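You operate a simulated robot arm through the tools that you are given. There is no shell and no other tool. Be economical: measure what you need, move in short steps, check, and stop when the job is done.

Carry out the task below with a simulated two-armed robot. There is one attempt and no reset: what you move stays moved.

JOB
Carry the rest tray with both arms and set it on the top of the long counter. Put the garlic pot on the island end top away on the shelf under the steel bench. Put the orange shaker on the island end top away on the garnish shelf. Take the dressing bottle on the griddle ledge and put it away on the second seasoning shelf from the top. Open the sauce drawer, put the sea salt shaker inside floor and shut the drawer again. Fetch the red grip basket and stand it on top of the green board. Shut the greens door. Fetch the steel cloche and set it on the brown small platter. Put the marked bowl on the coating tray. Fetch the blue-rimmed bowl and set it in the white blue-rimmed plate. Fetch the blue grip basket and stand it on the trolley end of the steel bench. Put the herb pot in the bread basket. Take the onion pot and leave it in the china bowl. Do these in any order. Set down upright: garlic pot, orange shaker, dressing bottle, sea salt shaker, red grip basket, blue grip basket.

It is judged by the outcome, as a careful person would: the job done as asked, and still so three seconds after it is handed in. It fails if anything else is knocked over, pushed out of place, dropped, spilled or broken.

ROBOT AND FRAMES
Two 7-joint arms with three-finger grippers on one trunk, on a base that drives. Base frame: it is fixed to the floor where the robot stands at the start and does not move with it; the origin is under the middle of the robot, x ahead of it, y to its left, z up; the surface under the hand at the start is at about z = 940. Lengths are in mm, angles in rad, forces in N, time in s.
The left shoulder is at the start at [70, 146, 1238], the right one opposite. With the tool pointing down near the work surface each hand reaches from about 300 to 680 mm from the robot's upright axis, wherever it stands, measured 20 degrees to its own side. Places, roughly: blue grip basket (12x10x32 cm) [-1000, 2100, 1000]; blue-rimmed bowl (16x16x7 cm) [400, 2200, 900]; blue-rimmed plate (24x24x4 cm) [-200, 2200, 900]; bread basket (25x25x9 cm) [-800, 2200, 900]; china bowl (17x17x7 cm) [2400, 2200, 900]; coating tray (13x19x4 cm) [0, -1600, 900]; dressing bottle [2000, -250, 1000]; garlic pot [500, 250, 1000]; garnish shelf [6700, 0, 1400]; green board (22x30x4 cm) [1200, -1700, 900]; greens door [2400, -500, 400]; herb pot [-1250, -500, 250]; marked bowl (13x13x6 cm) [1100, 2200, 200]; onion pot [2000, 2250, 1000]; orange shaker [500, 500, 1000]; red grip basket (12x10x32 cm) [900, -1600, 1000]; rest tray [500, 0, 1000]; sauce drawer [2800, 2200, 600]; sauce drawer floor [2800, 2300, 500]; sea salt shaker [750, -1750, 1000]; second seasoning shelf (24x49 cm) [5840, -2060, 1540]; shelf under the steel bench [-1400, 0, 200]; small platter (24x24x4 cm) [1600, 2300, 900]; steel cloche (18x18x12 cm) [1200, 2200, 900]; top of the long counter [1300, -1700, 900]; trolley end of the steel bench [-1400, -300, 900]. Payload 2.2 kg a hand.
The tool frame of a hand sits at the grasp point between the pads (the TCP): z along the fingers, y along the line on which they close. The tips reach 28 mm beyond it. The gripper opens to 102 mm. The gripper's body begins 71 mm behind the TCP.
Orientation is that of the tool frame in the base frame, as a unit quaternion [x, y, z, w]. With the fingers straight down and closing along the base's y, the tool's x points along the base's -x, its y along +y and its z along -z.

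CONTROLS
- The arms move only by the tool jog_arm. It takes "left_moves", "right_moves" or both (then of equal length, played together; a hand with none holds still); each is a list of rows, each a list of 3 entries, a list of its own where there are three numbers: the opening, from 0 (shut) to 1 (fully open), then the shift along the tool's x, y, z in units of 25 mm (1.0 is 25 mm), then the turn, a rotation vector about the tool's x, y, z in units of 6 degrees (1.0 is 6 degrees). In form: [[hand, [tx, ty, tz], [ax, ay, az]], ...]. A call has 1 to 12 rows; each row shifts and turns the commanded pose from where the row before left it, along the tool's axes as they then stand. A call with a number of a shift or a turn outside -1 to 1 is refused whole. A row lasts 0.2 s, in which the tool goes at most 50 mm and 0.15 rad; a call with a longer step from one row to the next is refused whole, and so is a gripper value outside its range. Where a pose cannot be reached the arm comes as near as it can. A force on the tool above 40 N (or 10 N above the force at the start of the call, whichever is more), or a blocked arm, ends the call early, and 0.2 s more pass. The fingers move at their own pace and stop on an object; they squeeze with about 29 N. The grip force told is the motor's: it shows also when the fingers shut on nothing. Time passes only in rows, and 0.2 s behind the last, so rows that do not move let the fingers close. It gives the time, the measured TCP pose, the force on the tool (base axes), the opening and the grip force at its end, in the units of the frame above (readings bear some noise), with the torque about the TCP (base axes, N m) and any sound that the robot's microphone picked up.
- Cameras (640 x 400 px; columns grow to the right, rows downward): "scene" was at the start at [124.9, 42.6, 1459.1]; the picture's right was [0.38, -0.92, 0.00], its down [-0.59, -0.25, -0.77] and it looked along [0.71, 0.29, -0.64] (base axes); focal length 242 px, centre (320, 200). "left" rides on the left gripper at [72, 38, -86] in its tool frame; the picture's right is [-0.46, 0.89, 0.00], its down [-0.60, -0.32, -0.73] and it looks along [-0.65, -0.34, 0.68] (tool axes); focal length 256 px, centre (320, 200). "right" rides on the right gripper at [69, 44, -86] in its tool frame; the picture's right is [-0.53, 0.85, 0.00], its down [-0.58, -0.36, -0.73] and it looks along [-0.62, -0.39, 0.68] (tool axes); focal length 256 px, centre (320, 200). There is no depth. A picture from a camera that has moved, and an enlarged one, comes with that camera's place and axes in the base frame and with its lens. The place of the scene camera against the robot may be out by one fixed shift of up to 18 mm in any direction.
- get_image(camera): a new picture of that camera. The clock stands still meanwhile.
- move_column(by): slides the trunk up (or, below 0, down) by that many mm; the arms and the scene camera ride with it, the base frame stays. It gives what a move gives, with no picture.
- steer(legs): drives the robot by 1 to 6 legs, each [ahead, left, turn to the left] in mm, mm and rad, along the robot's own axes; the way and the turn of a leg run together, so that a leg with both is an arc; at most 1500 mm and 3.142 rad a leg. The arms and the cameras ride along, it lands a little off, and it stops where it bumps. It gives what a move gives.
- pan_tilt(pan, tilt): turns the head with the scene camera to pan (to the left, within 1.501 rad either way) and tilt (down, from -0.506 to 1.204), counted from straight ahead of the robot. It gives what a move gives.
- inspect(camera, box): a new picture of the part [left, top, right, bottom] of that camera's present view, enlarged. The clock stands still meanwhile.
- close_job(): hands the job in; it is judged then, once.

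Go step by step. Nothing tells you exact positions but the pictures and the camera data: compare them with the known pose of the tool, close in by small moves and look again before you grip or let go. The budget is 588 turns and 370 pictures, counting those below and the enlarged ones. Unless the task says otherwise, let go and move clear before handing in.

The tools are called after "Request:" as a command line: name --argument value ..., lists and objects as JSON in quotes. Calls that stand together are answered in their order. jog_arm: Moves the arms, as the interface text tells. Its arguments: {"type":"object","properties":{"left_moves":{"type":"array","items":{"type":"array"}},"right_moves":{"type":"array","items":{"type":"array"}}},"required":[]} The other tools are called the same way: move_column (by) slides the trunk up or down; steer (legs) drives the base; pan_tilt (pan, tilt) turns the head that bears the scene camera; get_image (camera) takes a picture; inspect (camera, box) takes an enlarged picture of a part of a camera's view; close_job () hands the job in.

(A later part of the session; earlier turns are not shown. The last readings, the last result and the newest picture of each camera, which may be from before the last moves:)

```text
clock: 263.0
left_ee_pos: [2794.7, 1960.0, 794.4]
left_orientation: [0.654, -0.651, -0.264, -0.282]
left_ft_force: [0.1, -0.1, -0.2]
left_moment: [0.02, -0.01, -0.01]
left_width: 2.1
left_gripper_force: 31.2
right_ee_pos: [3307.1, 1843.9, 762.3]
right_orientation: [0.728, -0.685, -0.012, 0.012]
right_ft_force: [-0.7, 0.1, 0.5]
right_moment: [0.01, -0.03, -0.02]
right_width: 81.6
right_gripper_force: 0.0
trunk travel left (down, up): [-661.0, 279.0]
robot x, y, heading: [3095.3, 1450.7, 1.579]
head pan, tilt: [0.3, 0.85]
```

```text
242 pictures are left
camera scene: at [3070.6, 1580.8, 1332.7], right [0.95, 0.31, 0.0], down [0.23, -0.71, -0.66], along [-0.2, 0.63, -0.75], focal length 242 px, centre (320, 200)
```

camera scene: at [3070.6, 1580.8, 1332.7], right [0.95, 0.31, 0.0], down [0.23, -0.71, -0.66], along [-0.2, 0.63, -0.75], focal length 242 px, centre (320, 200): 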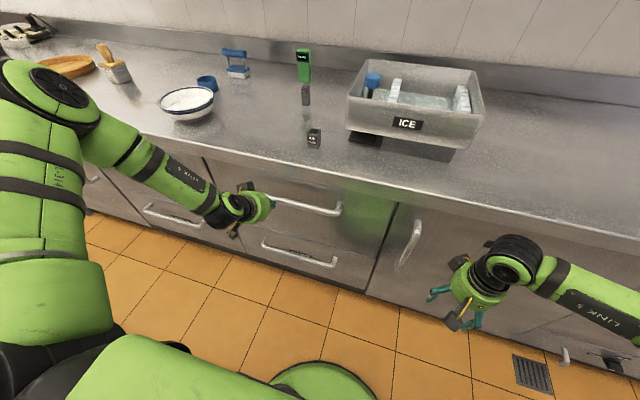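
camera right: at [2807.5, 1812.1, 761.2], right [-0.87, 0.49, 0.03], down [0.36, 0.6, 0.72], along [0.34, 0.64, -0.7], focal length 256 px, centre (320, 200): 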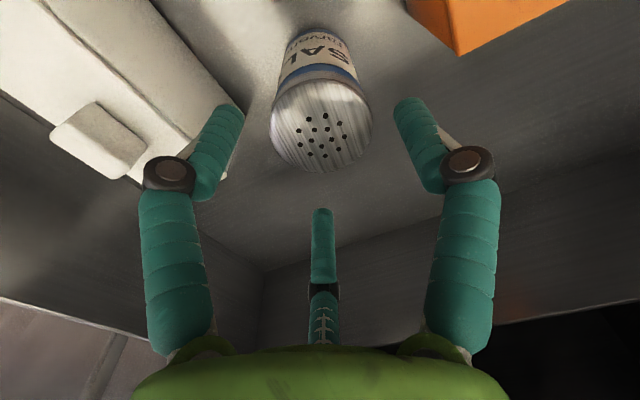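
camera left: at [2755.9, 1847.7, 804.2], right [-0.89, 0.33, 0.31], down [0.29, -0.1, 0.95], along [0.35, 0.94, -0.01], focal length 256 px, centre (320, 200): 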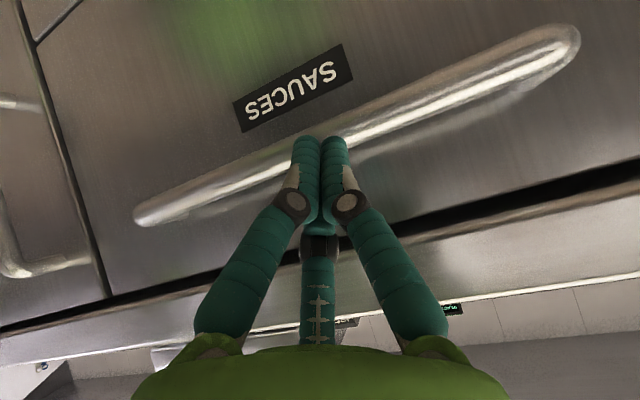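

Nearly shut. A little more push until it resists.

Request:
steer --legs '[[30, 0, 0]]'

Request:
inspect --camera "scene" --box '[180, 130, 460, 305]'

```text
clock: 264.0
left_ee_pos: [2794.0, 1985.7, 795.2]
left_orientation: [0.654, -0.652, -0.261, -0.282]
left_ft_force: [-0.4, -5.0, 5.1]
left_moment: [-0.03, 0.14, 0.04]
left_width: 2.2
left_gripper_force: 31.3
right_ee_pos: [3306.1, 1873.4, 762.6]
right_orientation: [0.729, -0.685, -0.011, 0.012]
right_ft_force: [0.7, -0.4, 0.3]
right_moment: [0.0, 0.01, -0.03]
right_width: 81.4
right_gripper_force: 0.0
trunk travel left (down, up): [-661.0, 279.0]
robot x, y, heading: [3096.0, 1480.8, 1.584]
head pan, tilt: [0.3, 0.85]
stopped in leg 1: the force on the tool passed its limit at 72 N (the readings are from after the stop); the commanded pose is now the measured one
```

```text
2.29 times, centred on (320, 218) of scene
camera zoom: at [3070.0, 1611.1, 1332.5], right [0.95, 0.31, 0.0], down [0.23, -0.71, -0.66], along [-0.2, 0.63, -0.75], focal length 553 px, centre (320, 160)
```

zoom: 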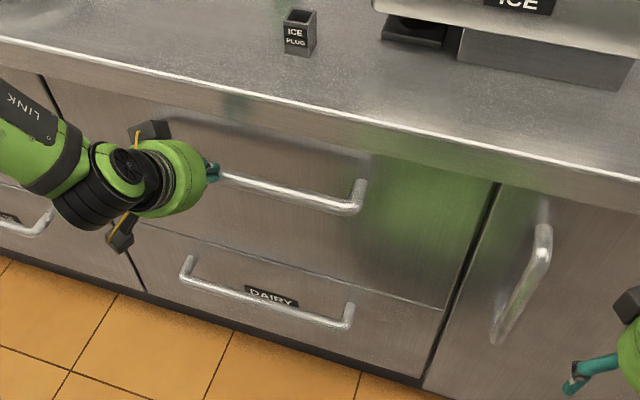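

The drawer is shut. I back off, straighten the left hand and raise the trunk, then go to the onion pot and china bowl.

Request:
steer --legs '[[-230, 0, 0]]'

Request:
jog_arm --left_moves '[[0.3, [0, 0, -0.6], [0, 1, 0]], [0.5, [0, 0, -0.6], [0, 1, 0]], [1, [0, 0, -0.6], [0, 1, 0]], [1, [0, 0, -0.6], [0, 1, 0]], [1, [0, 0, -0.3], [0, 1, 0]], [1, [0, 0, 0], [0, 1, 0]], [1, [0, 0, 0], [0, 1, 0]]]' --right_moves '[[1, [0, 0, 0], [0, 0, 0]], [1, [0, 0, 0], [0, 0, 0]], [1, [0, 0, 0], [0, 0, 0]], [1, [0, 0, 0], [0, 0, 0]], [1, [0, 0, 0], [0, 0, 0]], [1, [0, 0, 0], [0, 0, 0]], [1, [0, 0, 0], [0, 0, 0]]]'

Request:
move_column --by 270

Request:
steer --legs '[[0, 850, 0]]'

Request:
pan_tilt --pan 0 --tilt 0.65

Request:
get_image --camera "scene"

```text
clock: 265.7
left_ee_pos: [2796.2, 1752.3, 793.2]
left_orientation: [0.656, -0.65, -0.262, -0.279]
left_ft_force: [-0.9, -0.4, -0.2]
left_moment: [-0.01, -0.04, 0.0]
left_width: 2.1
left_gripper_force: 31.2
right_ee_pos: [3307.0, 1641.5, 760.9]
right_orientation: [0.73, -0.683, -0.01, 0.013]
right_ft_force: [-0.1, 0.3, -0.3]
right_moment: [0.01, -0.05, -0.02]
right_width: 81.6
right_gripper_force: 0.1
trunk travel left (down, up): [-661.0, 279.0]
robot x, y, heading: [3100.3, 1241.4, 1.584]
head pan, tilt: [0.3, 0.85]
```

```text
clock: 267.3
left_ee_pos: [2794.2, 1715.3, 848.4]
left_orientation: [-0.705, 0.708, 0.009, 0.027]
left_ft_force: [-0.4, -0.2, 0.1]
left_moment: [0.01, -0.02, 0.01]
left_width: 102.0
left_gripper_force: 0.1
right_ee_pos: [3307.5, 1643.2, 760.8]
right_orientation: [0.729, -0.684, -0.01, 0.012]
right_ft_force: [0.4, 0.5, -0.2]
right_moment: [-0.03, 0.01, -0.04]
right_width: 102.4
right_gripper_force: 0.0
trunk travel left (down, up): [-661.0, 279.0]
robot x, y, heading: [3101.9, 1246.2, 1.586]
head pan, tilt: [0.3, 0.85]
```

```text
clock: 270.1
left_ee_pos: [2794.5, 1715.2, 1118.1]
left_orientation: [-0.706, 0.708, 0.009, 0.028]
left_ft_force: [0.5, 0.0, -1.0]
left_moment: [0.0, 0.01, 0.02]
left_width: 101.9
left_gripper_force: 0.0
right_ee_pos: [3307.6, 1642.8, 1031.7]
right_orientation: [0.729, -0.684, -0.01, 0.012]
right_ft_force: [0.1, 0.5, -0.9]
right_moment: [0.01, 0.0, 0.0]
right_width: 102.2
right_gripper_force: 0.1
trunk travel left (down, up): [-931.0, 9.0]
robot x, y, heading: [3099.0, 1242.4, 1.592]
head pan, tilt: [0.3, 0.85]
```

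```text
clock: 274.5
left_ee_pos: [1949.2, 1692.9, 1118.7]
left_orientation: [0.71, -0.704, -0.009, -0.028]
left_ft_force: [0.0, -0.5, 0.1]
left_moment: [-0.01, 0.01, 0.01]
left_width: 101.9
left_gripper_force: 0.1
right_ee_pos: [2464.7, 1626.4, 1030.6]
right_orientation: [0.734, -0.68, -0.01, 0.013]
right_ft_force: [0.8, 0.0, -0.4]
right_moment: [-0.03, 0.0, -0.01]
right_width: 102.1
right_gripper_force: 0.0
trunk travel left (down, up): [-931.0, 9.0]
robot x, y, heading: [2260.6, 1225.0, 1.6]
head pan, tilt: [0.3, 0.85]
```

```text
clock: 275.3
left_ee_pos: [1948.2, 1692.9, 1118.6]
left_orientation: [0.71, -0.703, -0.009, -0.028]
left_ft_force: [0.1, 0.4, -0.5]
left_moment: [0.0, 0.01, -0.01]
left_width: 102.4
left_gripper_force: 0.0
right_ee_pos: [2462.6, 1626.3, 1031.9]
right_orientation: [0.734, -0.679, -0.01, 0.013]
right_ft_force: [1.0, -0.5, 0.0]
right_moment: [-0.04, 0.02, 0.02]
right_width: 102.2
right_gripper_force: 0.1
trunk travel left (down, up): [-931.0, 9.0]
robot x, y, heading: [2260.1, 1226.2, 1.592]
head pan, tilt: [0.0, 0.649]
```

```text
240 pictures are left
camera scene: at [2253.5, 1373.4, 1618.9], right [1.0, 0.03, 0.0], down [0.02, -0.6, -0.8], along [-0.02, 0.8, -0.6], focal length 242 px, centre (320, 200)
```

scene: 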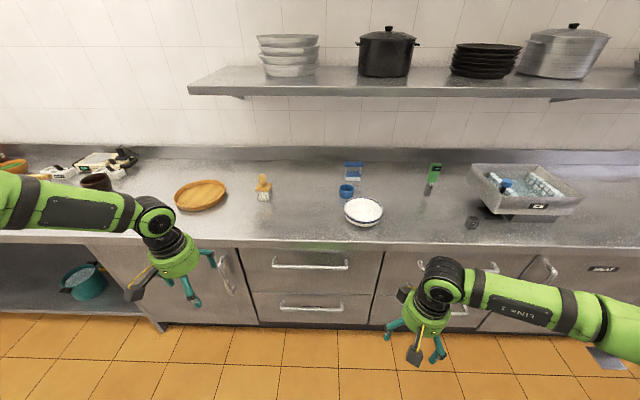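

The china bowl is near (2429,2234) and the onion pot near (1953,2323). I come close with the left hand above the pot.

Request:
steer --legs '[[0, 0, -0.025], [0, 105, 0], [410, 0, 0]]'

Request:
get_image --camera "scene"

Request:
get_image --camera "left"

```text
clock: 279.0
left_ee_pos: [1850.1, 2110.7, 1120.3]
left_orientation: [-0.703, 0.711, 0.01, 0.028]
left_ft_force: [-0.4, -0.4, 0.0]
left_moment: [0.04, -0.01, -0.03]
left_width: 101.7
left_gripper_force: 0.1
right_ee_pos: [2364.1, 2033.9, 1032.6]
right_orientation: [0.726, -0.688, -0.011, 0.012]
right_ft_force: [-0.3, -0.1, -0.8]
right_moment: [0.04, 0.0, 0.02]
right_width: 102.0
right_gripper_force: 0.1
trunk travel left (down, up): [-931.0, 9.0]
robot x, y, heading: [2151.6, 1640.5, 1.581]
head pan, tilt: [0.0, 0.649]
```

```text
239 pictures are left
camera scene: at [2147.9, 1784.0, 1619.2], right [1.0, 0.01, 0.0], down [0.0, -0.6, -0.8], along [-0.01, 0.8, -0.6], focal length 242 px, centre (320, 200)
```

scene: 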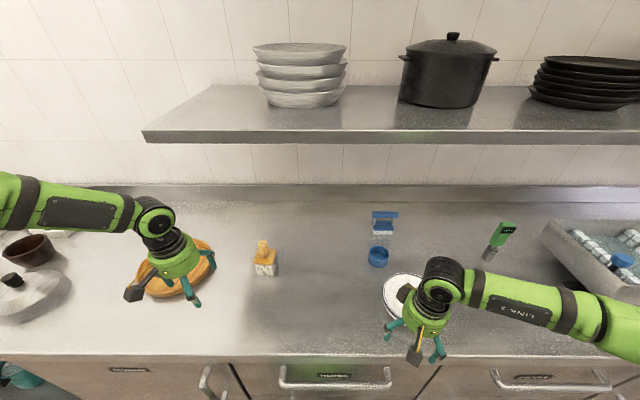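

```text
238 pictures are left
camera left: at [1808.7, 2035.0, 1201.5], right [-0.88, 0.47, 0.0], down [0.3, 0.56, 0.77], along [0.36, 0.68, -0.64], focal length 256 px, centre (320, 200)
```

left: 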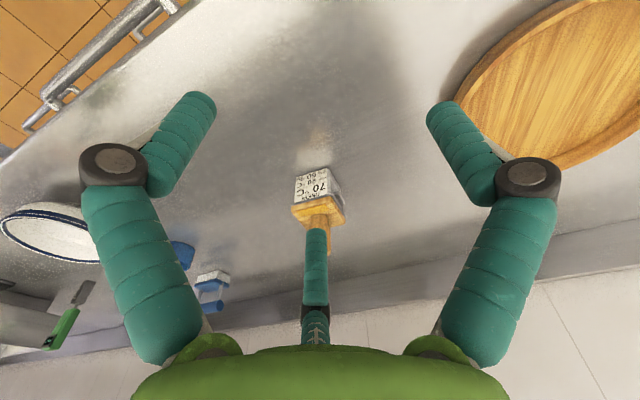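

Request:
steer --legs '[[25, 33, -0.008]]'

Request:
jog_arm --left_moves '[[1, [-0.85, -0.65, 0], [0, 0, 0]], [1, [-0.85, -0.65, 0], [0, 0, 0]], [1, [-0.85, -0.65, 0], [0, 0, 0]], [1, [-0.85, -0.65, 0], [0, 0, 0]], [1, [-0.85, -0.65, 0], [0, 0, 0]], [1, [-0.85, -0.65, 0], [0, 0, 0]], [1, [-0.85, -0.65, 0], [0, 0, 0]], [1, [-0.85, -0.65, 0], [0, 0, 0]]]'

Request:
get_image --camera "left"

Request:
get_image --camera "scene"

```text
clock: 279.9
left_ee_pos: [1828.1, 2135.2, 1121.9]
left_orientation: [-0.7, 0.714, 0.012, 0.026]
left_ft_force: [1.2, 0.0, 1.3]
left_moment: [0.03, 0.09, 0.01]
left_width: 101.8
left_gripper_force: 0.0
right_ee_pos: [2340.5, 2054.6, 1031.8]
right_orientation: [0.724, -0.69, -0.014, 0.012]
right_ft_force: [0.7, 0.3, 0.2]
right_moment: [0.03, 0.09, -0.02]
right_width: 102.3
right_gripper_force: 0.0
trunk travel left (down, up): [-931.0, 9.0]
robot x, y, heading: [2122.7, 1661.5, 1.569]
head pan, tilt: [0.0, 0.649]
```

```text
clock: 281.7
left_ee_pos: [1901.3, 2218.9, 1169.3]
left_orientation: [-0.699, 0.714, 0.01, 0.03]
left_ft_force: [0.2, 0.2, 0.6]
left_moment: [-0.01, -0.01, -0.03]
left_width: 101.7
left_gripper_force: 0.1
left hand out of reach, approached as far as the arm can: row 4, 5, 6, 7, 8
right_ee_pos: [2334.2, 2056.6, 1030.7]
right_orientation: [0.723, -0.691, -0.01, 0.013]
right_ft_force: [-0.7, -0.4, -0.5]
right_moment: [0.01, 0.04, 0.02]
right_width: 102.1
right_gripper_force: 0.1
trunk travel left (down, up): [-931.0, 9.0]
robot x, y, heading: [2121.4, 1662.8, 1.57]
head pan, tilt: [0.0, 0.649]
```

```text
237 pictures are left
camera left: at [1860.0, 2143.8, 1251.6], right [-0.88, 0.48, 0.0], down [0.31, 0.56, 0.77], along [0.37, 0.68, -0.64], focal length 256 px, centre (320, 200)
```

left: 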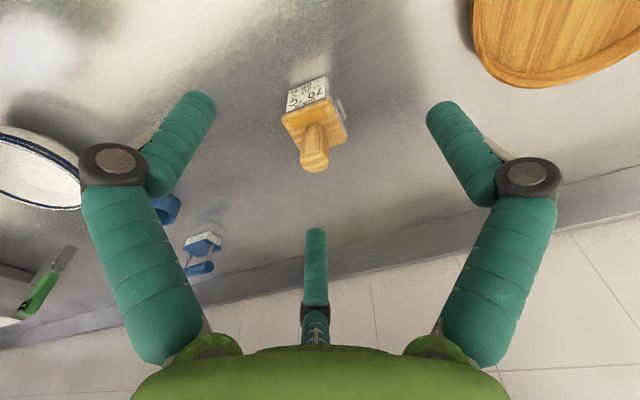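

```text
236 pictures are left
camera scene: at [2117.7, 1810.2, 1619.0], right [1.0, 0.0, 0.0], down [0.0, -0.6, -0.8], along [0.0, 0.8, -0.6], focal length 242 px, centre (320, 200)
```

scene: 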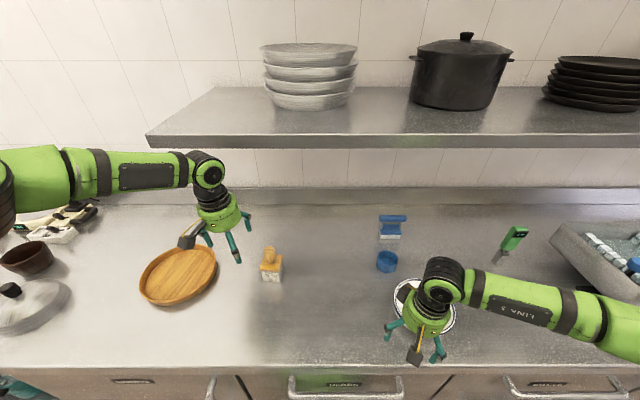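

The left arm is limited in this posture; the right arm reached further before. I pull back, shift left and use the right hand.

Request:
jog_arm --left_moves '[[1, [1, 0.6, 0], [0, 0, 0]], [1, [1, 0.6, 0.5], [0, 0, 0]], [1, [1, 0.6, 0.5], [0, 0, 0]], [1, [1, 0.6, 0.5], [0, 0, 0]], [1, [1, 0, 0], [0, 0, 0]]]' --right_moves '[[1, [0, 0, -1], [0, 0, 0]], [1, [0, 0, -1], [0, 0, 0]], [1, [0, 0, -1], [0, 0, 0]], [1, [0, 0, -1], [0, 0, 0]], [1, [0, 0, 0], [0, 0, 0]]]'

Request:
steer --legs '[[0, 365, 0]]'

Request:
get_image --camera "scene"

Request:
get_image --camera "right"

```text
clock: 282.9
left_ee_pos: [1840.6, 2097.2, 1124.0]
left_orientation: [-0.699, 0.714, 0.009, 0.03]
left_ft_force: [-0.6, -1.1, 0.2]
left_moment: [0.01, 0.0, -0.01]
left_width: 101.9
left_gripper_force: 0.1
right_ee_pos: [2337.1, 2055.7, 1131.3]
right_orientation: [0.724, -0.69, -0.011, 0.011]
right_ft_force: [0.5, 0.9, -0.7]
right_moment: [0.01, 0.0, -0.02]
right_width: 102.1
right_gripper_force: 0.2
trunk travel left (down, up): [-931.0, 9.0]
robot x, y, heading: [2124.4, 1669.1, 1.571]
head pan, tilt: [0.0, 0.649]
```

```text
clock: 285.3
left_ee_pos: [1478.3, 2100.2, 1123.5]
left_orientation: [-0.699, 0.715, 0.01, 0.027]
left_ft_force: [0.4, -0.2, 0.1]
left_moment: [0.01, 0.01, 0.0]
left_width: 101.9
left_gripper_force: 0.2
right_ee_pos: [1973.3, 2057.5, 1129.2]
right_orientation: [0.723, -0.691, -0.01, 0.013]
right_ft_force: [0.3, 0.3, 0.0]
right_moment: [-0.01, 0.04, 0.0]
right_width: 102.1
right_gripper_force: 0.1
trunk travel left (down, up): [-931.0, 9.0]
robot x, y, heading: [1750.1, 1664.0, 1.565]
head pan, tilt: [0.0, 0.649]
```

```text
235 pictures are left
camera scene: at [1755.0, 1811.7, 1619.0], right [1.0, 0.0, 0.0], down [0.0, -0.6, -0.8], along [0.0, 0.8, -0.6], focal length 242 px, centre (320, 200)
```

scene: 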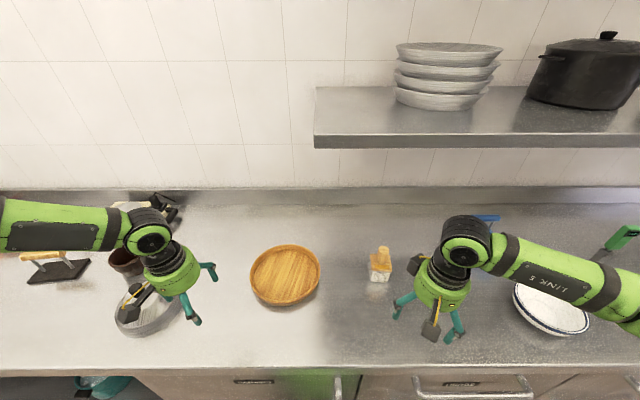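

```text
234 pictures are left
camera right: at [1935.3, 1987.4, 1218.5], right [-0.87, 0.5, 0.03], down [0.36, 0.59, 0.72], along [0.34, 0.63, -0.7], focal length 256 px, centre (320, 200)
```

right: 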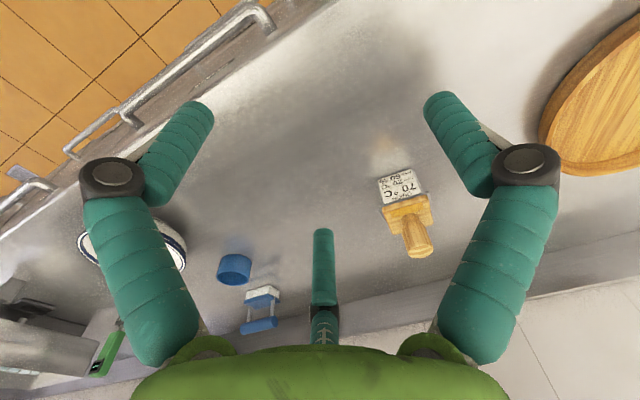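

The pot stands at about (1953,2306), knob top near z 1033. Reaching out with the right hand.

Request:
jog_arm --right_moves '[[1, [-1, 0.08, 0], [0, 0, 0]], [1, [-1, 0.08, 0], [0, 0, 0]], [1, [-1, 0.08, 0], [0, 0, 0]], [1, [-1, 0.08, 0], [0, 0, 0]], [1, [-1, 0.08, 0], [0, 0, 0]], [1, [-1, 0.08, 0], [0, 0, 0]], [1, [-1, 0.08, 0], [0, 0, 0]], [1, [-1, 0.08, 0], [0, 0, 0]], [1, [-1, 0.08, 0], [0, 0, 0]], [1, [-1, 0.08, 0], [0, 0, 0]]]'

Request:
get_image --camera "right"

```text
clock: 287.5
left_ee_pos: [1474.3, 2102.1, 1122.0]
left_orientation: [-0.699, 0.715, 0.008, 0.028]
left_ft_force: [-1.0, 1.2, -0.2]
left_moment: [0.0, 0.0, 0.0]
left_width: 102.1
left_gripper_force: 0.0
right_ee_pos: [1938.0, 2307.6, 1129.1]
right_orientation: [0.724, -0.69, -0.009, 0.011]
right_ft_force: [-0.2, 0.5, -0.3]
right_moment: [-0.03, -0.02, -0.01]
right_width: 101.9
right_gripper_force: 0.0
trunk travel left (down, up): [-931.0, 9.0]
robot x, y, heading: [1756.5, 1665.7, 1.559]
head pan, tilt: [0.0, 0.649]
```

```text
233 pictures are left
camera right: at [1898.5, 2237.2, 1218.3], right [-0.87, 0.49, 0.02], down [0.36, 0.6, 0.72], along [0.34, 0.63, -0.69], focal length 256 px, centre (320, 200)
```

right: 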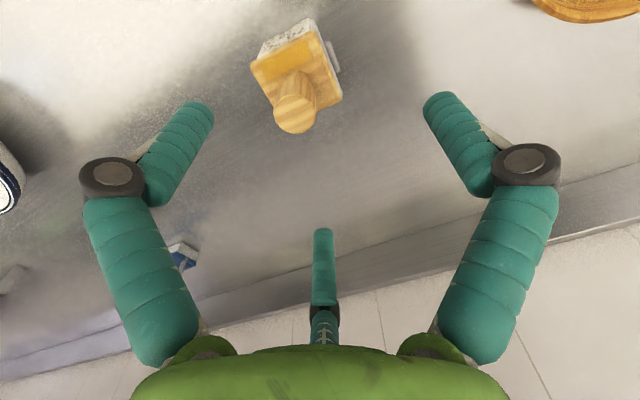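

Request:
jog_arm --left_moves '[[1, [1, 0.5, 0], [0, 0, 0]], [1, [1, 0.5, 0], [0, 0, 0]], [1, [1, 0, 0], [0, 0, 0]], [1, [1, 0, 0], [0, 0, 0]]]' --right_moves '[[1, [-0.12, -0.45, 0], [0, 0, 0]], [1, [-0.12, -0.45, 0], [0, 0, 0]], [1, [0, 0, 0], [0, 0, 0]], [1, [0, 0, 0], [0, 0, 0]]]'

Request:
move_column --by -70

Request:
get_image --camera "right"

```text
clock: 288.5
left_ee_pos: [1448.3, 2000.2, 1117.9]
left_orientation: [-0.698, 0.715, 0.01, 0.028]
left_ft_force: [0.6, 0.1, 0.0]
left_moment: [0.06, 0.04, -0.02]
left_width: 102.1
left_gripper_force: 0.0
right_ee_pos: [1961.3, 2311.9, 1130.7]
right_orientation: [0.722, -0.691, -0.011, 0.01]
right_ft_force: [-0.7, -0.2, -0.1]
right_moment: [0.02, 0.0, 0.04]
right_width: 101.9
right_gripper_force: 0.1
trunk travel left (down, up): [-931.0, 9.0]
robot x, y, heading: [1752.2, 1666.4, 1.569]
head pan, tilt: [0.0, 0.649]
```

```text
clock: 289.5
left_ee_pos: [1447.8, 2001.3, 1047.2]
left_orientation: [-0.698, 0.716, 0.008, 0.027]
left_ft_force: [0.3, -0.8, 0.1]
left_moment: [0.02, 0.01, 0.0]
left_width: 102.2
left_gripper_force: 0.1
right_ee_pos: [1962.2, 2312.3, 1059.2]
right_orientation: [0.722, -0.691, -0.01, 0.012]
right_ft_force: [-0.1, -0.4, -0.6]
right_moment: [-0.02, -0.01, 0.01]
right_width: 101.9
right_gripper_force: 0.0
trunk travel left (down, up): [-861.0, 79.0]
robot x, y, heading: [1751.4, 1667.9, 1.569]
head pan, tilt: [0.0, 0.649]
```

```text
232 pictures are left
camera right: at [1922.8, 2242.2, 1148.2], right [-0.87, 0.5, 0.03], down [0.36, 0.59, 0.72], along [0.34, 0.63, -0.69], focal length 256 px, centre (320, 200)
```

right: 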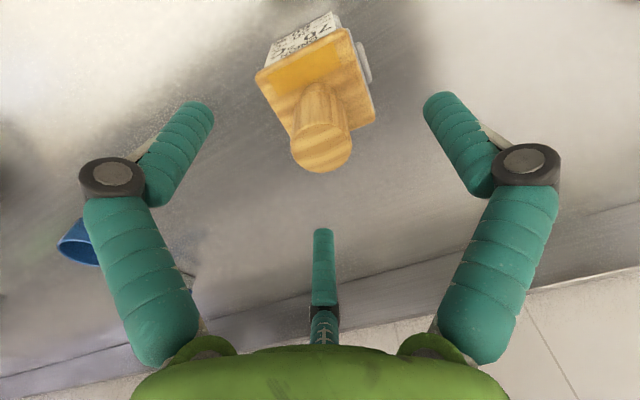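

Request:
move_column --by -86

Request:
jog_arm --right_moves '[[0.7, [0, 0, 0], [0, 0, 0]], [0.3, [0, 0, 0], [0, 0, 0]], [0, [0, 0, 0], [0, 0, 0]], [0, [0, 0, 0], [0, 0, 0]], [0, [0, 0, 0], [0, 0, 0]]]'

Request:
get_image --camera "right"

```text
clock: 290.8
left_ee_pos: [1448.0, 2002.0, 960.8]
left_orientation: [-0.698, 0.715, 0.009, 0.029]
left_ft_force: [-0.2, -0.3, 0.0]
left_moment: [-0.05, 0.01, 0.0]
left_width: 102.0
left_gripper_force: 0.0
right_ee_pos: [1961.9, 2312.8, 972.8]
right_orientation: [0.722, -0.692, -0.011, 0.012]
right_ft_force: [0.0, -0.3, 0.4]
right_moment: [-0.02, 0.0, 0.0]
right_width: 102.0
right_gripper_force: 0.1
trunk travel left (down, up): [-775.0, 165.0]
robot x, y, heading: [1755.7, 1662.7, 1.562]
head pan, tilt: [0.0, 0.649]
```

```text
clock: 292.0
left_ee_pos: [1448.6, 2001.3, 962.1]
left_orientation: [-0.698, 0.715, 0.011, 0.029]
left_ft_force: [-0.7, 0.0, 0.3]
left_moment: [-0.01, -0.02, -0.02]
left_width: 101.8
left_gripper_force: 0.0
right_ee_pos: [1962.1, 2313.1, 975.3]
right_orientation: [0.723, -0.691, -0.011, 0.01]
right_ft_force: [1.7, 0.9, 6.7]
right_moment: [-0.03, -0.22, 0.0]
right_width: 77.5
right_gripper_force: 28.7
trunk travel left (down, up): [-775.0, 165.0]
robot x, y, heading: [1758.0, 1662.4, 1.571]
head pan, tilt: [0.0, 0.649]
```

```text
231 pictures are left
camera right: at [1922.9, 2241.9, 1062.9], right [-0.87, 0.5, 0.03], down [0.36, 0.59, 0.72], along [0.34, 0.63, -0.69], focal length 256 px, centre (320, 200)
```

right: 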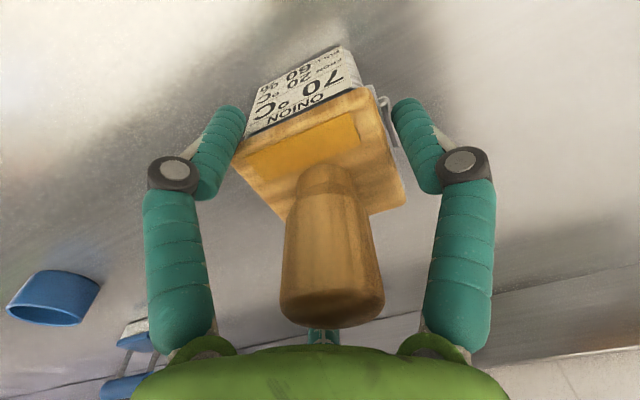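

The label reads ONION; held at 77 mm (with its side clasp). Lift and check.

Request:
move_column --by 40

Request:
get_image --camera "right"

Request:
inspect --camera "scene" --box '[300, 180, 500, 305]'

```text
clock: 292.8
left_ee_pos: [1449.0, 2001.3, 1000.6]
left_orientation: [-0.699, 0.715, 0.009, 0.028]
left_ft_force: [-0.1, -0.3, 0.3]
left_moment: [0.0, 0.04, 0.01]
left_width: 102.1
left_gripper_force: 0.1
right_ee_pos: [1961.8, 2314.0, 1013.2]
right_orientation: [0.722, -0.692, -0.01, 0.012]
right_ft_force: [0.6, -0.3, -2.1]
right_moment: [-0.01, -0.02, -0.03]
right_width: 77.8
right_gripper_force: 29.4
trunk travel left (down, up): [-815.0, 125.0]
robot x, y, heading: [1752.2, 1663.1, 1.568]
head pan, tilt: [0.0, 0.649]
```

```text
230 pictures are left
camera right: at [1922.7, 2243.1, 1101.4], right [-0.87, 0.5, 0.03], down [0.36, 0.59, 0.72], along [0.34, 0.63, -0.69], focal length 256 px, centre (320, 200)
```

right: 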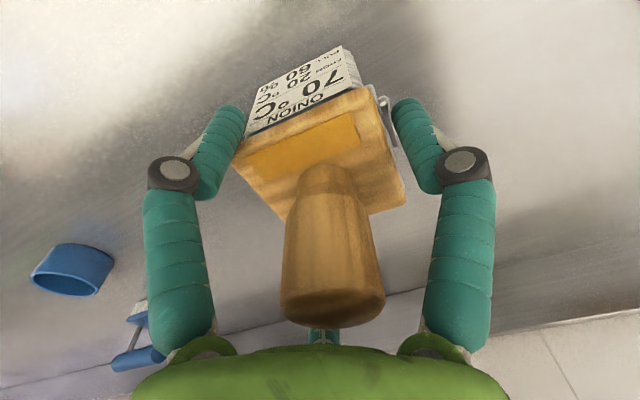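

```text
3.20 times, centred on (400, 242) of scene
camera zoom: at [1751.8, 1813.0, 1502.8], right [1.0, 0.0, 0.0], down [0.0, -0.61, -0.8], along [0.0, 0.8, -0.61], focal length 774 px, centre (64, 64)
```

zoom: 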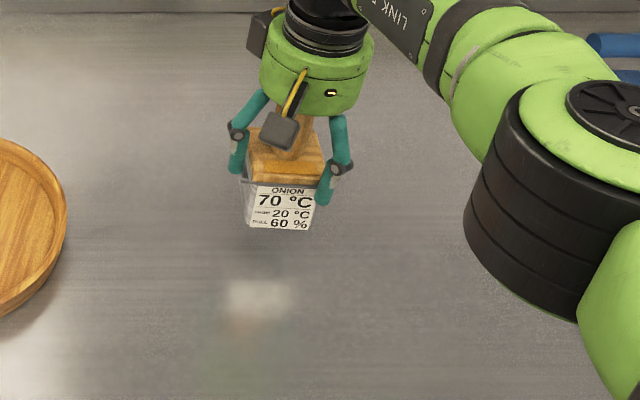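

Request:
move_column --by 110

Request:
steer --legs '[[-80, 0, 0], [0, -450, 0]]'

Request:
get_image --camera "right"

Request:
get_image --camera "scene"

```text
clock: 294.2
left_ee_pos: [1448.4, 2001.9, 1111.6]
left_orientation: [-0.698, 0.716, 0.009, 0.028]
left_ft_force: [0.4, -0.1, 0.0]
left_moment: [0.03, 0.0, -0.03]
left_width: 102.2
left_gripper_force: 0.0
right_ee_pos: [1961.3, 2313.0, 1122.6]
right_orientation: [0.722, -0.691, -0.011, 0.011]
right_ft_force: [-0.4, -0.3, -3.8]
right_moment: [0.0, 0.0, -0.01]
right_width: 77.4
right_gripper_force: 29.1
trunk travel left (down, up): [-925.0, 15.0]
robot x, y, heading: [1752.9, 1664.2, 1.567]
head pan, tilt: [0.0, 0.649]
```

```text
clock: 297.6
left_ee_pos: [1898.8, 1919.0, 1109.5]
left_orientation: [-0.698, 0.716, 0.008, 0.029]
left_ft_force: [0.3, 0.0, 0.4]
left_moment: [-0.01, -0.03, 0.03]
left_width: 102.0
left_gripper_force: 0.0
right_ee_pos: [2413.6, 2228.2, 1123.4]
right_orientation: [0.722, -0.692, -0.011, 0.011]
right_ft_force: [-1.0, 0.2, -3.7]
right_moment: [-0.01, -0.03, 0.01]
right_width: 77.3
right_gripper_force: 28.8
trunk travel left (down, up): [-925.0, 15.0]
robot x, y, heading: [2208.8, 1577.7, 1.564]
head pan, tilt: [0.0, 0.649]
```

```text
228 pictures are left
camera right: at [2374.3, 2158.4, 1212.2], right [-0.87, 0.5, 0.02], down [0.36, 0.59, 0.72], along [0.34, 0.63, -0.69], focal length 256 px, centre (320, 200)
```

right: 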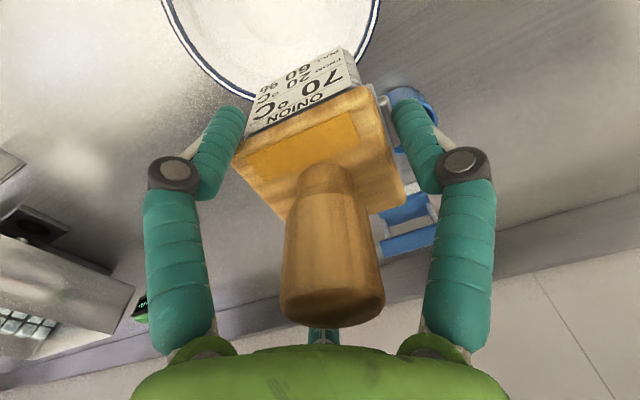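

```text
227 pictures are left
camera scene: at [2202.1, 1728.4, 1612.9], right [1.0, -0.01, 0.0], down [0.0, -0.6, -0.8], along [0.01, 0.8, -0.6], focal length 242 px, centre (320, 200)
```

scene: 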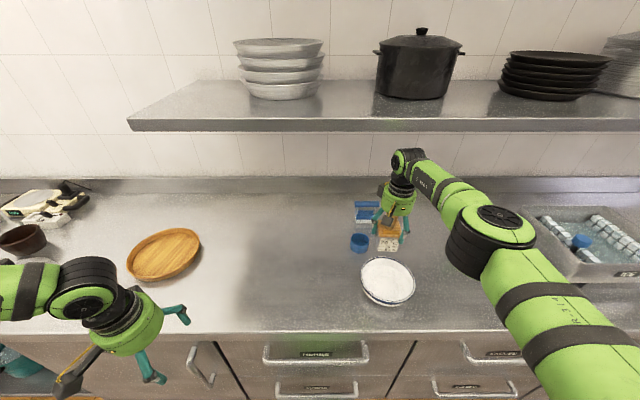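

The bowl's centre is about (2422,2178). I back 50 mm to centre the pot, then lower.

Request:
steer --legs '[[-50, -8, 0.005]]'

Request:
move_column --by -60

Request:
get_image --camera "right"

Request:
inspect --camera "scene" --box '[300, 180, 500, 305]'

```text
clock: 298.5
left_ee_pos: [1907.2, 1877.6, 1107.8]
left_orientation: [-0.7, 0.713, 0.007, 0.025]
left_ft_force: [1.3, 1.3, 0.5]
left_moment: [-0.16, -0.02, -0.02]
left_width: 102.0
left_gripper_force: 0.0
right_ee_pos: [2418.6, 2190.2, 1117.3]
right_orientation: [0.724, -0.69, -0.008, 0.014]
right_ft_force: [-0.5, 0.5, -3.5]
right_moment: [-0.1, 0.02, -0.05]
right_width: 77.4
right_gripper_force: 28.7
trunk travel left (down, up): [-925.0, 15.0]
robot x, y, heading: [2218.8, 1526.7, 1.569]
head pan, tilt: [0.0, 0.649]
```

```text
clock: 299.5
left_ee_pos: [1906.9, 1866.4, 1051.6]
left_orientation: [-0.7, 0.714, 0.009, 0.028]
left_ft_force: [-0.3, -0.4, 0.2]
left_moment: [0.03, -0.01, 0.0]
left_width: 102.0
left_gripper_force: 0.0
right_ee_pos: [2419.7, 2180.0, 1063.9]
right_orientation: [0.724, -0.689, -0.011, 0.011]
right_ft_force: [0.7, -0.1, -3.0]
right_moment: [0.0, -0.04, -0.02]
right_width: 77.3
right_gripper_force: 28.9
trunk travel left (down, up): [-865.0, 75.0]
robot x, y, heading: [2212.1, 1528.5, 1.573]
head pan, tilt: [0.0, 0.649]
```

```text
226 pictures are left
camera right: at [2381.1, 2108.8, 1152.7], right [-0.87, 0.49, 0.03], down [0.36, 0.59, 0.72], along [0.34, 0.64, -0.69], focal length 256 px, centre (320, 200)
```

right: 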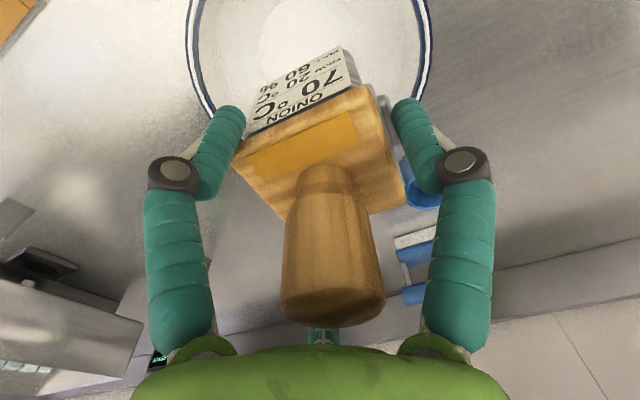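

```text
3.20 times, centred on (400, 242) of scene
camera zoom: at [2212.0, 1677.1, 1553.2], right [1.0, 0.0, 0.0], down [0.0, -0.6, -0.8], along [0.0, 0.8, -0.6], focal length 774 px, centre (64, 64)
```

zoom: 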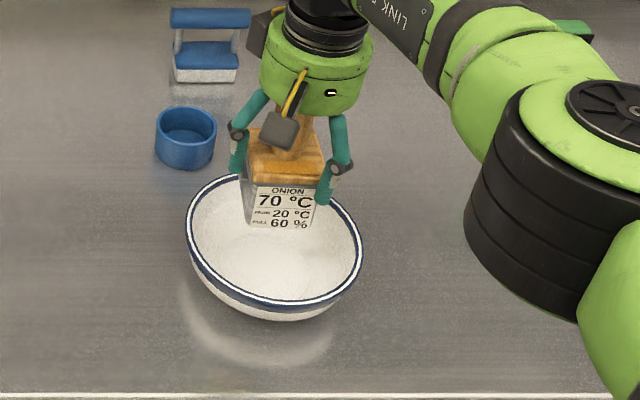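

Request:
jog_arm --right_moves '[[0, [0.32, 0.1, 0], [0, 0, 0]], [0, [0, 0, 0.6], [0, 0, 0]], [0, [0, 0, 0.6], [0, 0, 0]], [0, [0, 0, 0.6], [0, 0, 0]], [0, [0, 0, 0], [0, 0, 0]]]'

Request:
inspect --camera "scene" --box '[300, 180, 500, 305]'

Request:
get_image --camera "right"

```text
clock: 300.7
left_ee_pos: [1908.1, 1867.6, 1052.0]
left_orientation: [-0.7, 0.713, 0.009, 0.027]
left_ft_force: [0.1, 0.0, -0.4]
left_moment: [-0.01, -0.01, 0.0]
left_width: 102.0
left_gripper_force: 0.0
right_ee_pos: [2415.7, 2173.4, 1019.4]
right_orientation: [0.724, -0.689, -0.011, 0.011]
right_ft_force: [-0.2, 0.5, -2.8]
right_moment: [-0.02, 0.04, 0.03]
right_width: 77.6
right_gripper_force: 29.3
trunk travel left (down, up): [-865.0, 75.0]
robot x, y, heading: [2215.4, 1536.0, 1.569]
head pan, tilt: [0.0, 0.649]
```

```text
3.20 times, centred on (400, 242) of scene
camera zoom: at [2211.9, 1679.3, 1552.9], right [1.0, 0.0, 0.0], down [0.0, -0.6, -0.8], along [0.0, 0.8, -0.6], focal length 774 px, centre (64, 64)
```

zoom: 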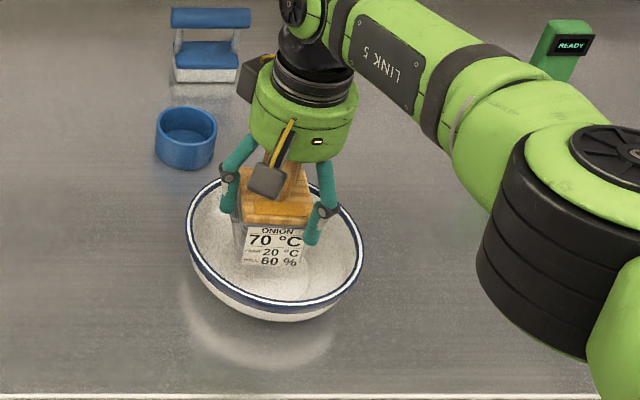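

```text
223 pictures are left
camera right: at [2377.2, 2102.3, 1107.4], right [-0.87, 0.49, 0.03], down [0.36, 0.59, 0.72], along [0.34, 0.64, -0.69], focal length 256 px, centre (320, 200)
```

right: 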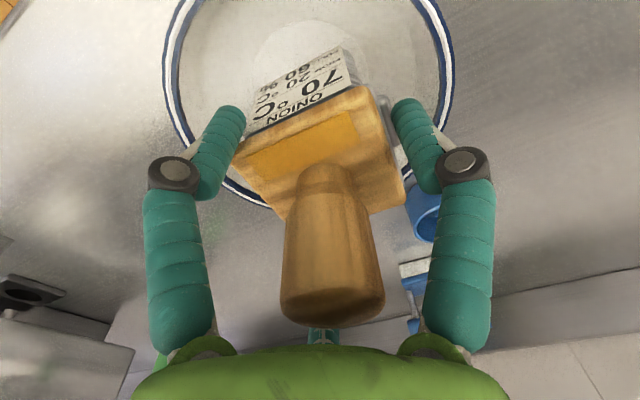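

Request:
jog_arm --right_moves '[[0, [0, 0, 0.4], [0, 0, 0]], [0, [0, 0, 0.3], [0, 0, 0]], [0, [0, 0, 0.2], [0, 0, 0]], [0, [0, 0, 0.15], [0, 0, 0]], [0, [0, 0, 0], [0, 0, 0]]]'

Request:
jog_arm --right_moves '[[0, [0, 0, 0.12], [0, 0, 0]], [0, [0, 0, 0], [0, 0, 0]]]'

Request:
jog_arm --right_moves '[[0, [0, 0, 0.12], [0, 0, 0]], [0, [0, 0, 0], [0, 0, 0]]]'

```text
clock: 301.9
left_ee_pos: [1907.2, 1867.8, 1052.5]
left_orientation: [-0.7, 0.713, 0.009, 0.028]
left_ft_force: [0.8, 0.2, -0.2]
left_moment: [0.0, 0.02, -0.03]
left_width: 101.9
left_gripper_force: 0.1
right_ee_pos: [2416.2, 2171.2, 992.2]
right_orientation: [0.723, -0.691, -0.011, 0.009]
right_ft_force: [0.4, -1.0, -2.4]
right_moment: [0.0, -0.01, 0.0]
right_width: 77.3
right_gripper_force: 29.4
trunk travel left (down, up): [-865.0, 75.0]
robot x, y, heading: [2214.5, 1532.5, 1.573]
head pan, tilt: [0.0, 0.649]
```

```text
clock: 302.5
left_ee_pos: [1908.1, 1868.1, 1051.7]
left_orientation: [-0.7, 0.713, 0.009, 0.028]
left_ft_force: [0.2, 0.3, -0.6]
left_moment: [-0.04, 0.02, 0.02]
left_width: 101.7
left_gripper_force: 0.1
right_ee_pos: [2416.5, 2170.7, 990.1]
right_orientation: [0.724, -0.69, -0.011, 0.01]
right_ft_force: [2.6, 2.1, 0.3]
right_moment: [0.06, -0.09, -0.02]
right_width: 77.6
right_gripper_force: 28.9
trunk travel left (down, up): [-865.0, 75.0]
robot x, y, heading: [2217.6, 1526.7, 1.566]
head pan, tilt: [0.0, 0.649]
```

```text
clock: 303.1
left_ee_pos: [1907.4, 1867.4, 1051.1]
left_orientation: [-0.7, 0.713, 0.009, 0.028]
left_ft_force: [-0.3, -0.2, 1.2]
left_moment: [0.0, -0.01, 0.01]
left_width: 102.1
left_gripper_force: 0.0
right_ee_pos: [2416.4, 2169.7, 987.0]
right_orientation: [0.724, -0.69, -0.011, 0.011]
right_ft_force: [2.9, 1.9, -0.2]
right_moment: [0.01, -0.09, 0.01]
right_width: 77.4
right_gripper_force: 28.5
trunk travel left (down, up): [-865.0, 75.0]
robot x, y, heading: [2211.6, 1532.6, 1.566]
head pan, tilt: [0.0, 0.649]
```

Request:
jog_arm --right_moves '[[0, [0, 0, 0.12], [0, 0, 0]], [0, [0, 0, 0.12], [0, 0, 0]], [0, [0, 0, 0], [0, 0, 0]]]'

Request:
inspect --camera "scene" --box '[300, 180, 500, 305]'

```text
clock: 303.9
left_ee_pos: [1907.2, 1867.3, 1050.1]
left_orientation: [-0.7, 0.713, 0.01, 0.029]
left_ft_force: [-0.3, -0.7, -0.4]
left_moment: [0.02, -0.01, -0.04]
left_width: 102.0
left_gripper_force: 0.0
right_ee_pos: [2414.3, 2167.9, 980.8]
right_orientation: [0.724, -0.69, -0.011, 0.011]
right_ft_force: [1.8, 1.5, 3.0]
right_moment: [0.03, 0.1, -0.03]
right_width: 77.5
right_gripper_force: 29.1
right hand out of reach, approached as far as the arm can: row 1
trunk travel left (down, up): [-865.0, 75.0]
robot x, y, heading: [2216.4, 1533.9, 1.568]
head pan, tilt: [0.0, 0.649]
```

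```text
3.20 times, centred on (400, 242) of scene
camera zoom: at [2211.9, 1678.7, 1553.1], right [1.0, 0.0, 0.0], down [0.0, -0.6, -0.8], along [0.0, 0.8, -0.6], focal length 774 px, centre (64, 64)
```

zoom: 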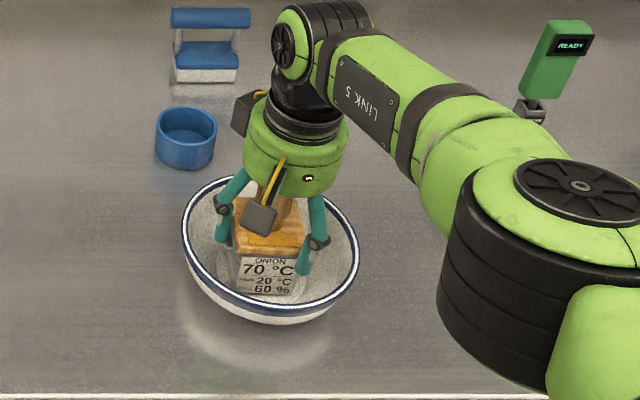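

Request:
move_column --by -4

Request:
jog_arm --right_moves '[[0.85, [0, 0, 0], [0, 0, 0]], [0.95, [0, 0, 0], [0, 0, 0]], [0.95, [0, 0, -0.5], [0, 0, 0]], [0.95, [0, 0, -1], [0, 0, 0]], [0.95, [0, 0, -1], [0, 0, 0]]]'

Request:
get_image --camera "right"

```text
clock: 304.5
left_ee_pos: [1907.7, 1864.8, 1048.7]
left_orientation: [-0.701, 0.713, 0.01, 0.029]
left_ft_force: [-0.6, 0.4, 0.9]
left_moment: [0.02, 0.02, 0.01]
left_width: 101.9
left_gripper_force: 0.0
right_ee_pos: [2414.8, 2169.1, 981.5]
right_orientation: [0.724, -0.69, -0.014, 0.007]
right_ft_force: [3.3, 3.5, 20.1]
right_moment: [0.02, -0.07, -0.05]
right_width: 77.5
right_gripper_force: 29.5
trunk travel left (down, up): [-861.0, 79.0]
robot x, y, heading: [2218.0, 1533.0, 1.57]
head pan, tilt: [0.0, 0.649]
```

```text
clock: 305.7
left_ee_pos: [1906.3, 1867.4, 1047.4]
left_orientation: [-0.7, 0.713, 0.01, 0.029]
left_ft_force: [0.0, -0.2, -0.1]
left_moment: [0.02, -0.03, -0.01]
left_width: 101.8
left_gripper_force: 0.1
right_ee_pos: [2417.2, 2167.3, 1041.5]
right_orientation: [0.724, -0.69, -0.012, 0.011]
right_ft_force: [-0.4, -0.2, 0.0]
right_moment: [0.0, -0.02, -0.03]
right_width: 96.9
right_gripper_force: 0.0
trunk travel left (down, up): [-861.0, 79.0]
robot x, y, heading: [2219.4, 1532.8, 1.569]
head pan, tilt: [0.0, 0.649]
```

```text
221 pictures are left
camera right: at [2379.7, 2096.7, 1129.3], right [-0.87, 0.49, 0.03], down [0.36, 0.59, 0.72], along [0.34, 0.64, -0.69], focal length 256 px, centre (320, 200)
```

right: 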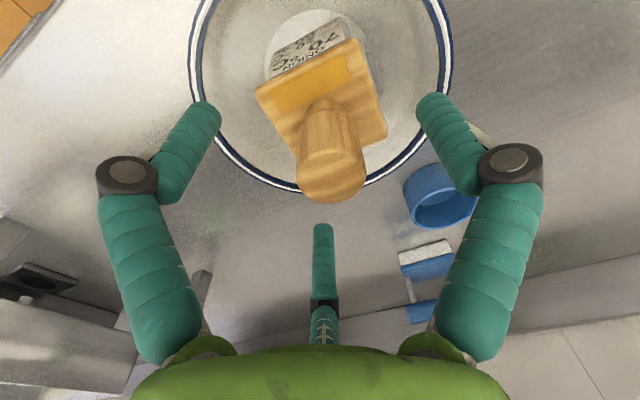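

The onion pot sits in the china bowl. I rise and go left to the steel cloche and the brown platter.

Request:
jog_arm --right_moves '[[1, [0, 0, -1], [0, 0, 0]], [1, [0, 0, -1], [0, 0, 0]], [1, [0, 0, -1], [0, 0, 0]], [1, [0, 0, -1], [0, 0, 0]]]'

Request:
move_column --by 70

Request:
steer --legs '[[-50, 0, 0], [0, 1130, 0]]'

Request:
get_image --camera "scene"

Request:
get_image --camera "right"

```text
clock: 306.7
left_ee_pos: [1906.0, 1868.9, 1047.1]
left_orientation: [-0.7, 0.713, 0.009, 0.028]
left_ft_force: [0.3, 0.0, 0.2]
left_moment: [0.01, 0.03, 0.02]
left_width: 102.0
left_gripper_force: 0.1
right_ee_pos: [2417.9, 2165.9, 1141.1]
right_orientation: [0.724, -0.69, -0.012, 0.011]
right_ft_force: [-0.5, -0.2, 1.1]
right_moment: [0.0, -0.02, -0.03]
right_width: 101.8
right_gripper_force: 0.0
trunk travel left (down, up): [-861.0, 79.0]
robot x, y, heading: [2216.8, 1529.9, 1.569]
head pan, tilt: [0.0, 0.649]
```

```text
clock: 307.7
left_ee_pos: [1908.2, 1866.5, 1116.8]
left_orientation: [-0.7, 0.713, 0.008, 0.028]
left_ft_force: [-0.1, 0.9, 0.3]
left_moment: [-0.03, 0.0, -0.05]
left_width: 102.0
left_gripper_force: 0.0
right_ee_pos: [2418.4, 2168.1, 1208.4]
right_orientation: [0.725, -0.689, -0.011, 0.011]
right_ft_force: [0.1, 0.1, 0.5]
right_moment: [0.02, 0.02, -0.04]
right_width: 101.9
right_gripper_force: 0.0
trunk travel left (down, up): [-931.0, 9.0]
robot x, y, heading: [2212.3, 1532.7, 1.575]
head pan, tilt: [0.0, 0.649]
```

```text
clock: 314.0
left_ee_pos: [784.6, 1811.3, 1117.5]
left_orientation: [-0.703, 0.71, 0.01, 0.028]
left_ft_force: [0.3, -0.3, 0.0]
left_moment: [0.01, -0.01, 0.01]
left_width: 102.0
left_gripper_force: 0.1
right_ee_pos: [1293.4, 2114.6, 1209.2]
right_orientation: [0.726, -0.687, -0.012, 0.012]
right_ft_force: [-0.3, 0.4, -0.3]
right_moment: [0.01, -0.01, 0.01]
right_width: 101.9
right_gripper_force: 0.1
trunk travel left (down, up): [-931.0, 9.0]
robot x, y, heading: [1096.3, 1477.3, 1.576]
head pan, tilt: [0.0, 0.649]
```

```text
220 pictures are left
camera scene: at [1090.4, 1623.7, 1619.0], right [1.0, 0.01, 0.0], down [0.0, -0.6, -0.8], along [-0.01, 0.8, -0.6], focal length 242 px, centre (320, 200)
```

scene: 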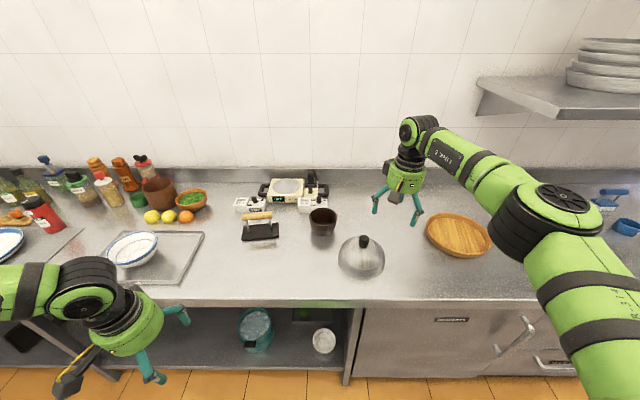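

```text
219 pictures are left
camera right: at [1255.2, 2042.8, 1298.2], right [-0.87, 0.49, 0.03], down [0.35, 0.6, 0.72], along [0.33, 0.64, -0.69], focal length 256 px, centre (320, 200)
```

right: 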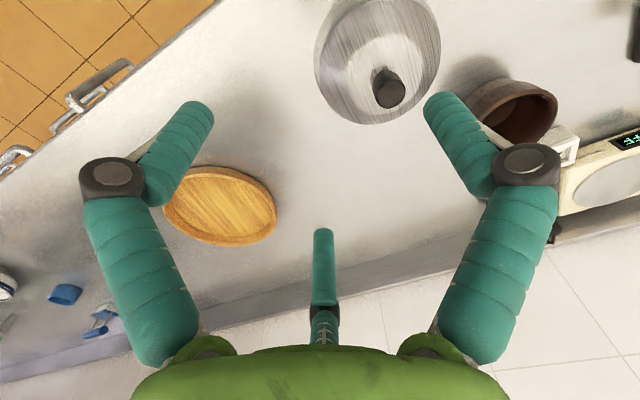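

The cloche's knob is near (1238,2199,1015); the platter near (1630,2300). I bring the right hand above the knob.

Request:
jog_arm --right_moves '[[1, [-0.85, 0.55, 0], [0, 0, 0]], [1, [-0.85, 0.55, 0], [0, 0, 0]], [0.7, [-0.85, 0.55, 0], [0, 0, 0]], [0.6, [-0.85, 0.55, 0], [0, 0, 0]], [0.6, [0, 0, 1], [0, 0, 0]], [0.6, [0, 0, 1], [0, 0, 0]], [0.6, [0, 0, 1], [0, 0, 0]], [0.6, [0, 0, 1], [0, 0, 0]], [0.6, [0, 0, 0], [0, 0, 0]]]'

Request:
get_image --camera "right"

Request:
inspect --camera "scene" --box '[290, 160, 490, 285]'

```text
clock: 316.0
left_ee_pos: [784.0, 1809.6, 1117.8]
left_orientation: [-0.703, 0.711, 0.009, 0.028]
left_ft_force: [0.7, -0.3, 0.9]
left_moment: [-0.02, -0.02, -0.04]
left_width: 102.2
left_gripper_force: 0.0
right_ee_pos: [1276.4, 2125.6, 1115.8]
right_orientation: [0.727, -0.687, -0.012, 0.011]
right_ft_force: [0.0, 0.2, 1.5]
right_moment: [0.0, 0.02, 0.0]
right_width: 61.3
right_gripper_force: 0.1
right hand out of reach, approached as far as the arm can: row 1, 2, 3, 4, 8
trunk travel left (down, up): [-931.0, 9.0]
robot x, y, heading: [1095.5, 1475.8, 1.578]
head pan, tilt: [0.0, 0.649]
```

```text
218 pictures are left
camera right: at [1238.6, 2055.3, 1204.0], right [-0.87, 0.49, 0.03], down [0.35, 0.6, 0.72], along [0.33, 0.64, -0.69], focal length 256 px, centre (320, 200)
```

right: 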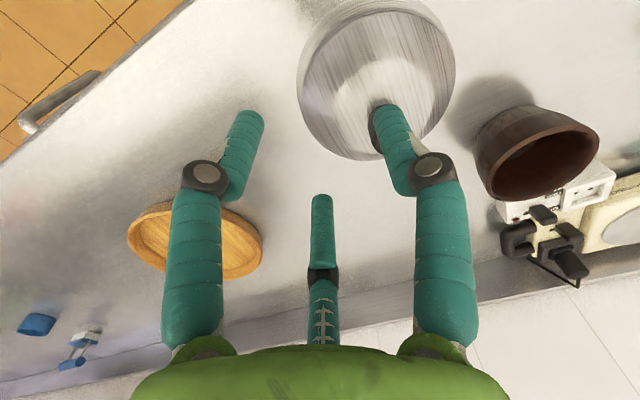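

```text
3.20 times, centred on (390, 222) of scene
camera zoom: at [1089.8, 1623.5, 1619.0], right [1.0, 0.01, 0.0], down [0.0, -0.6, -0.8], along [-0.01, 0.8, -0.6], focal length 774 px, centre (96, 128)
```

zoom: 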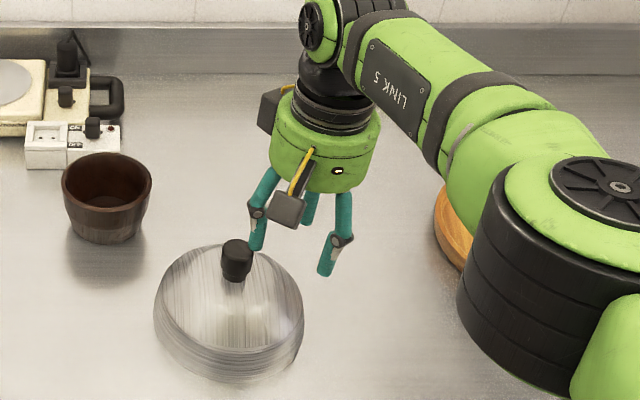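

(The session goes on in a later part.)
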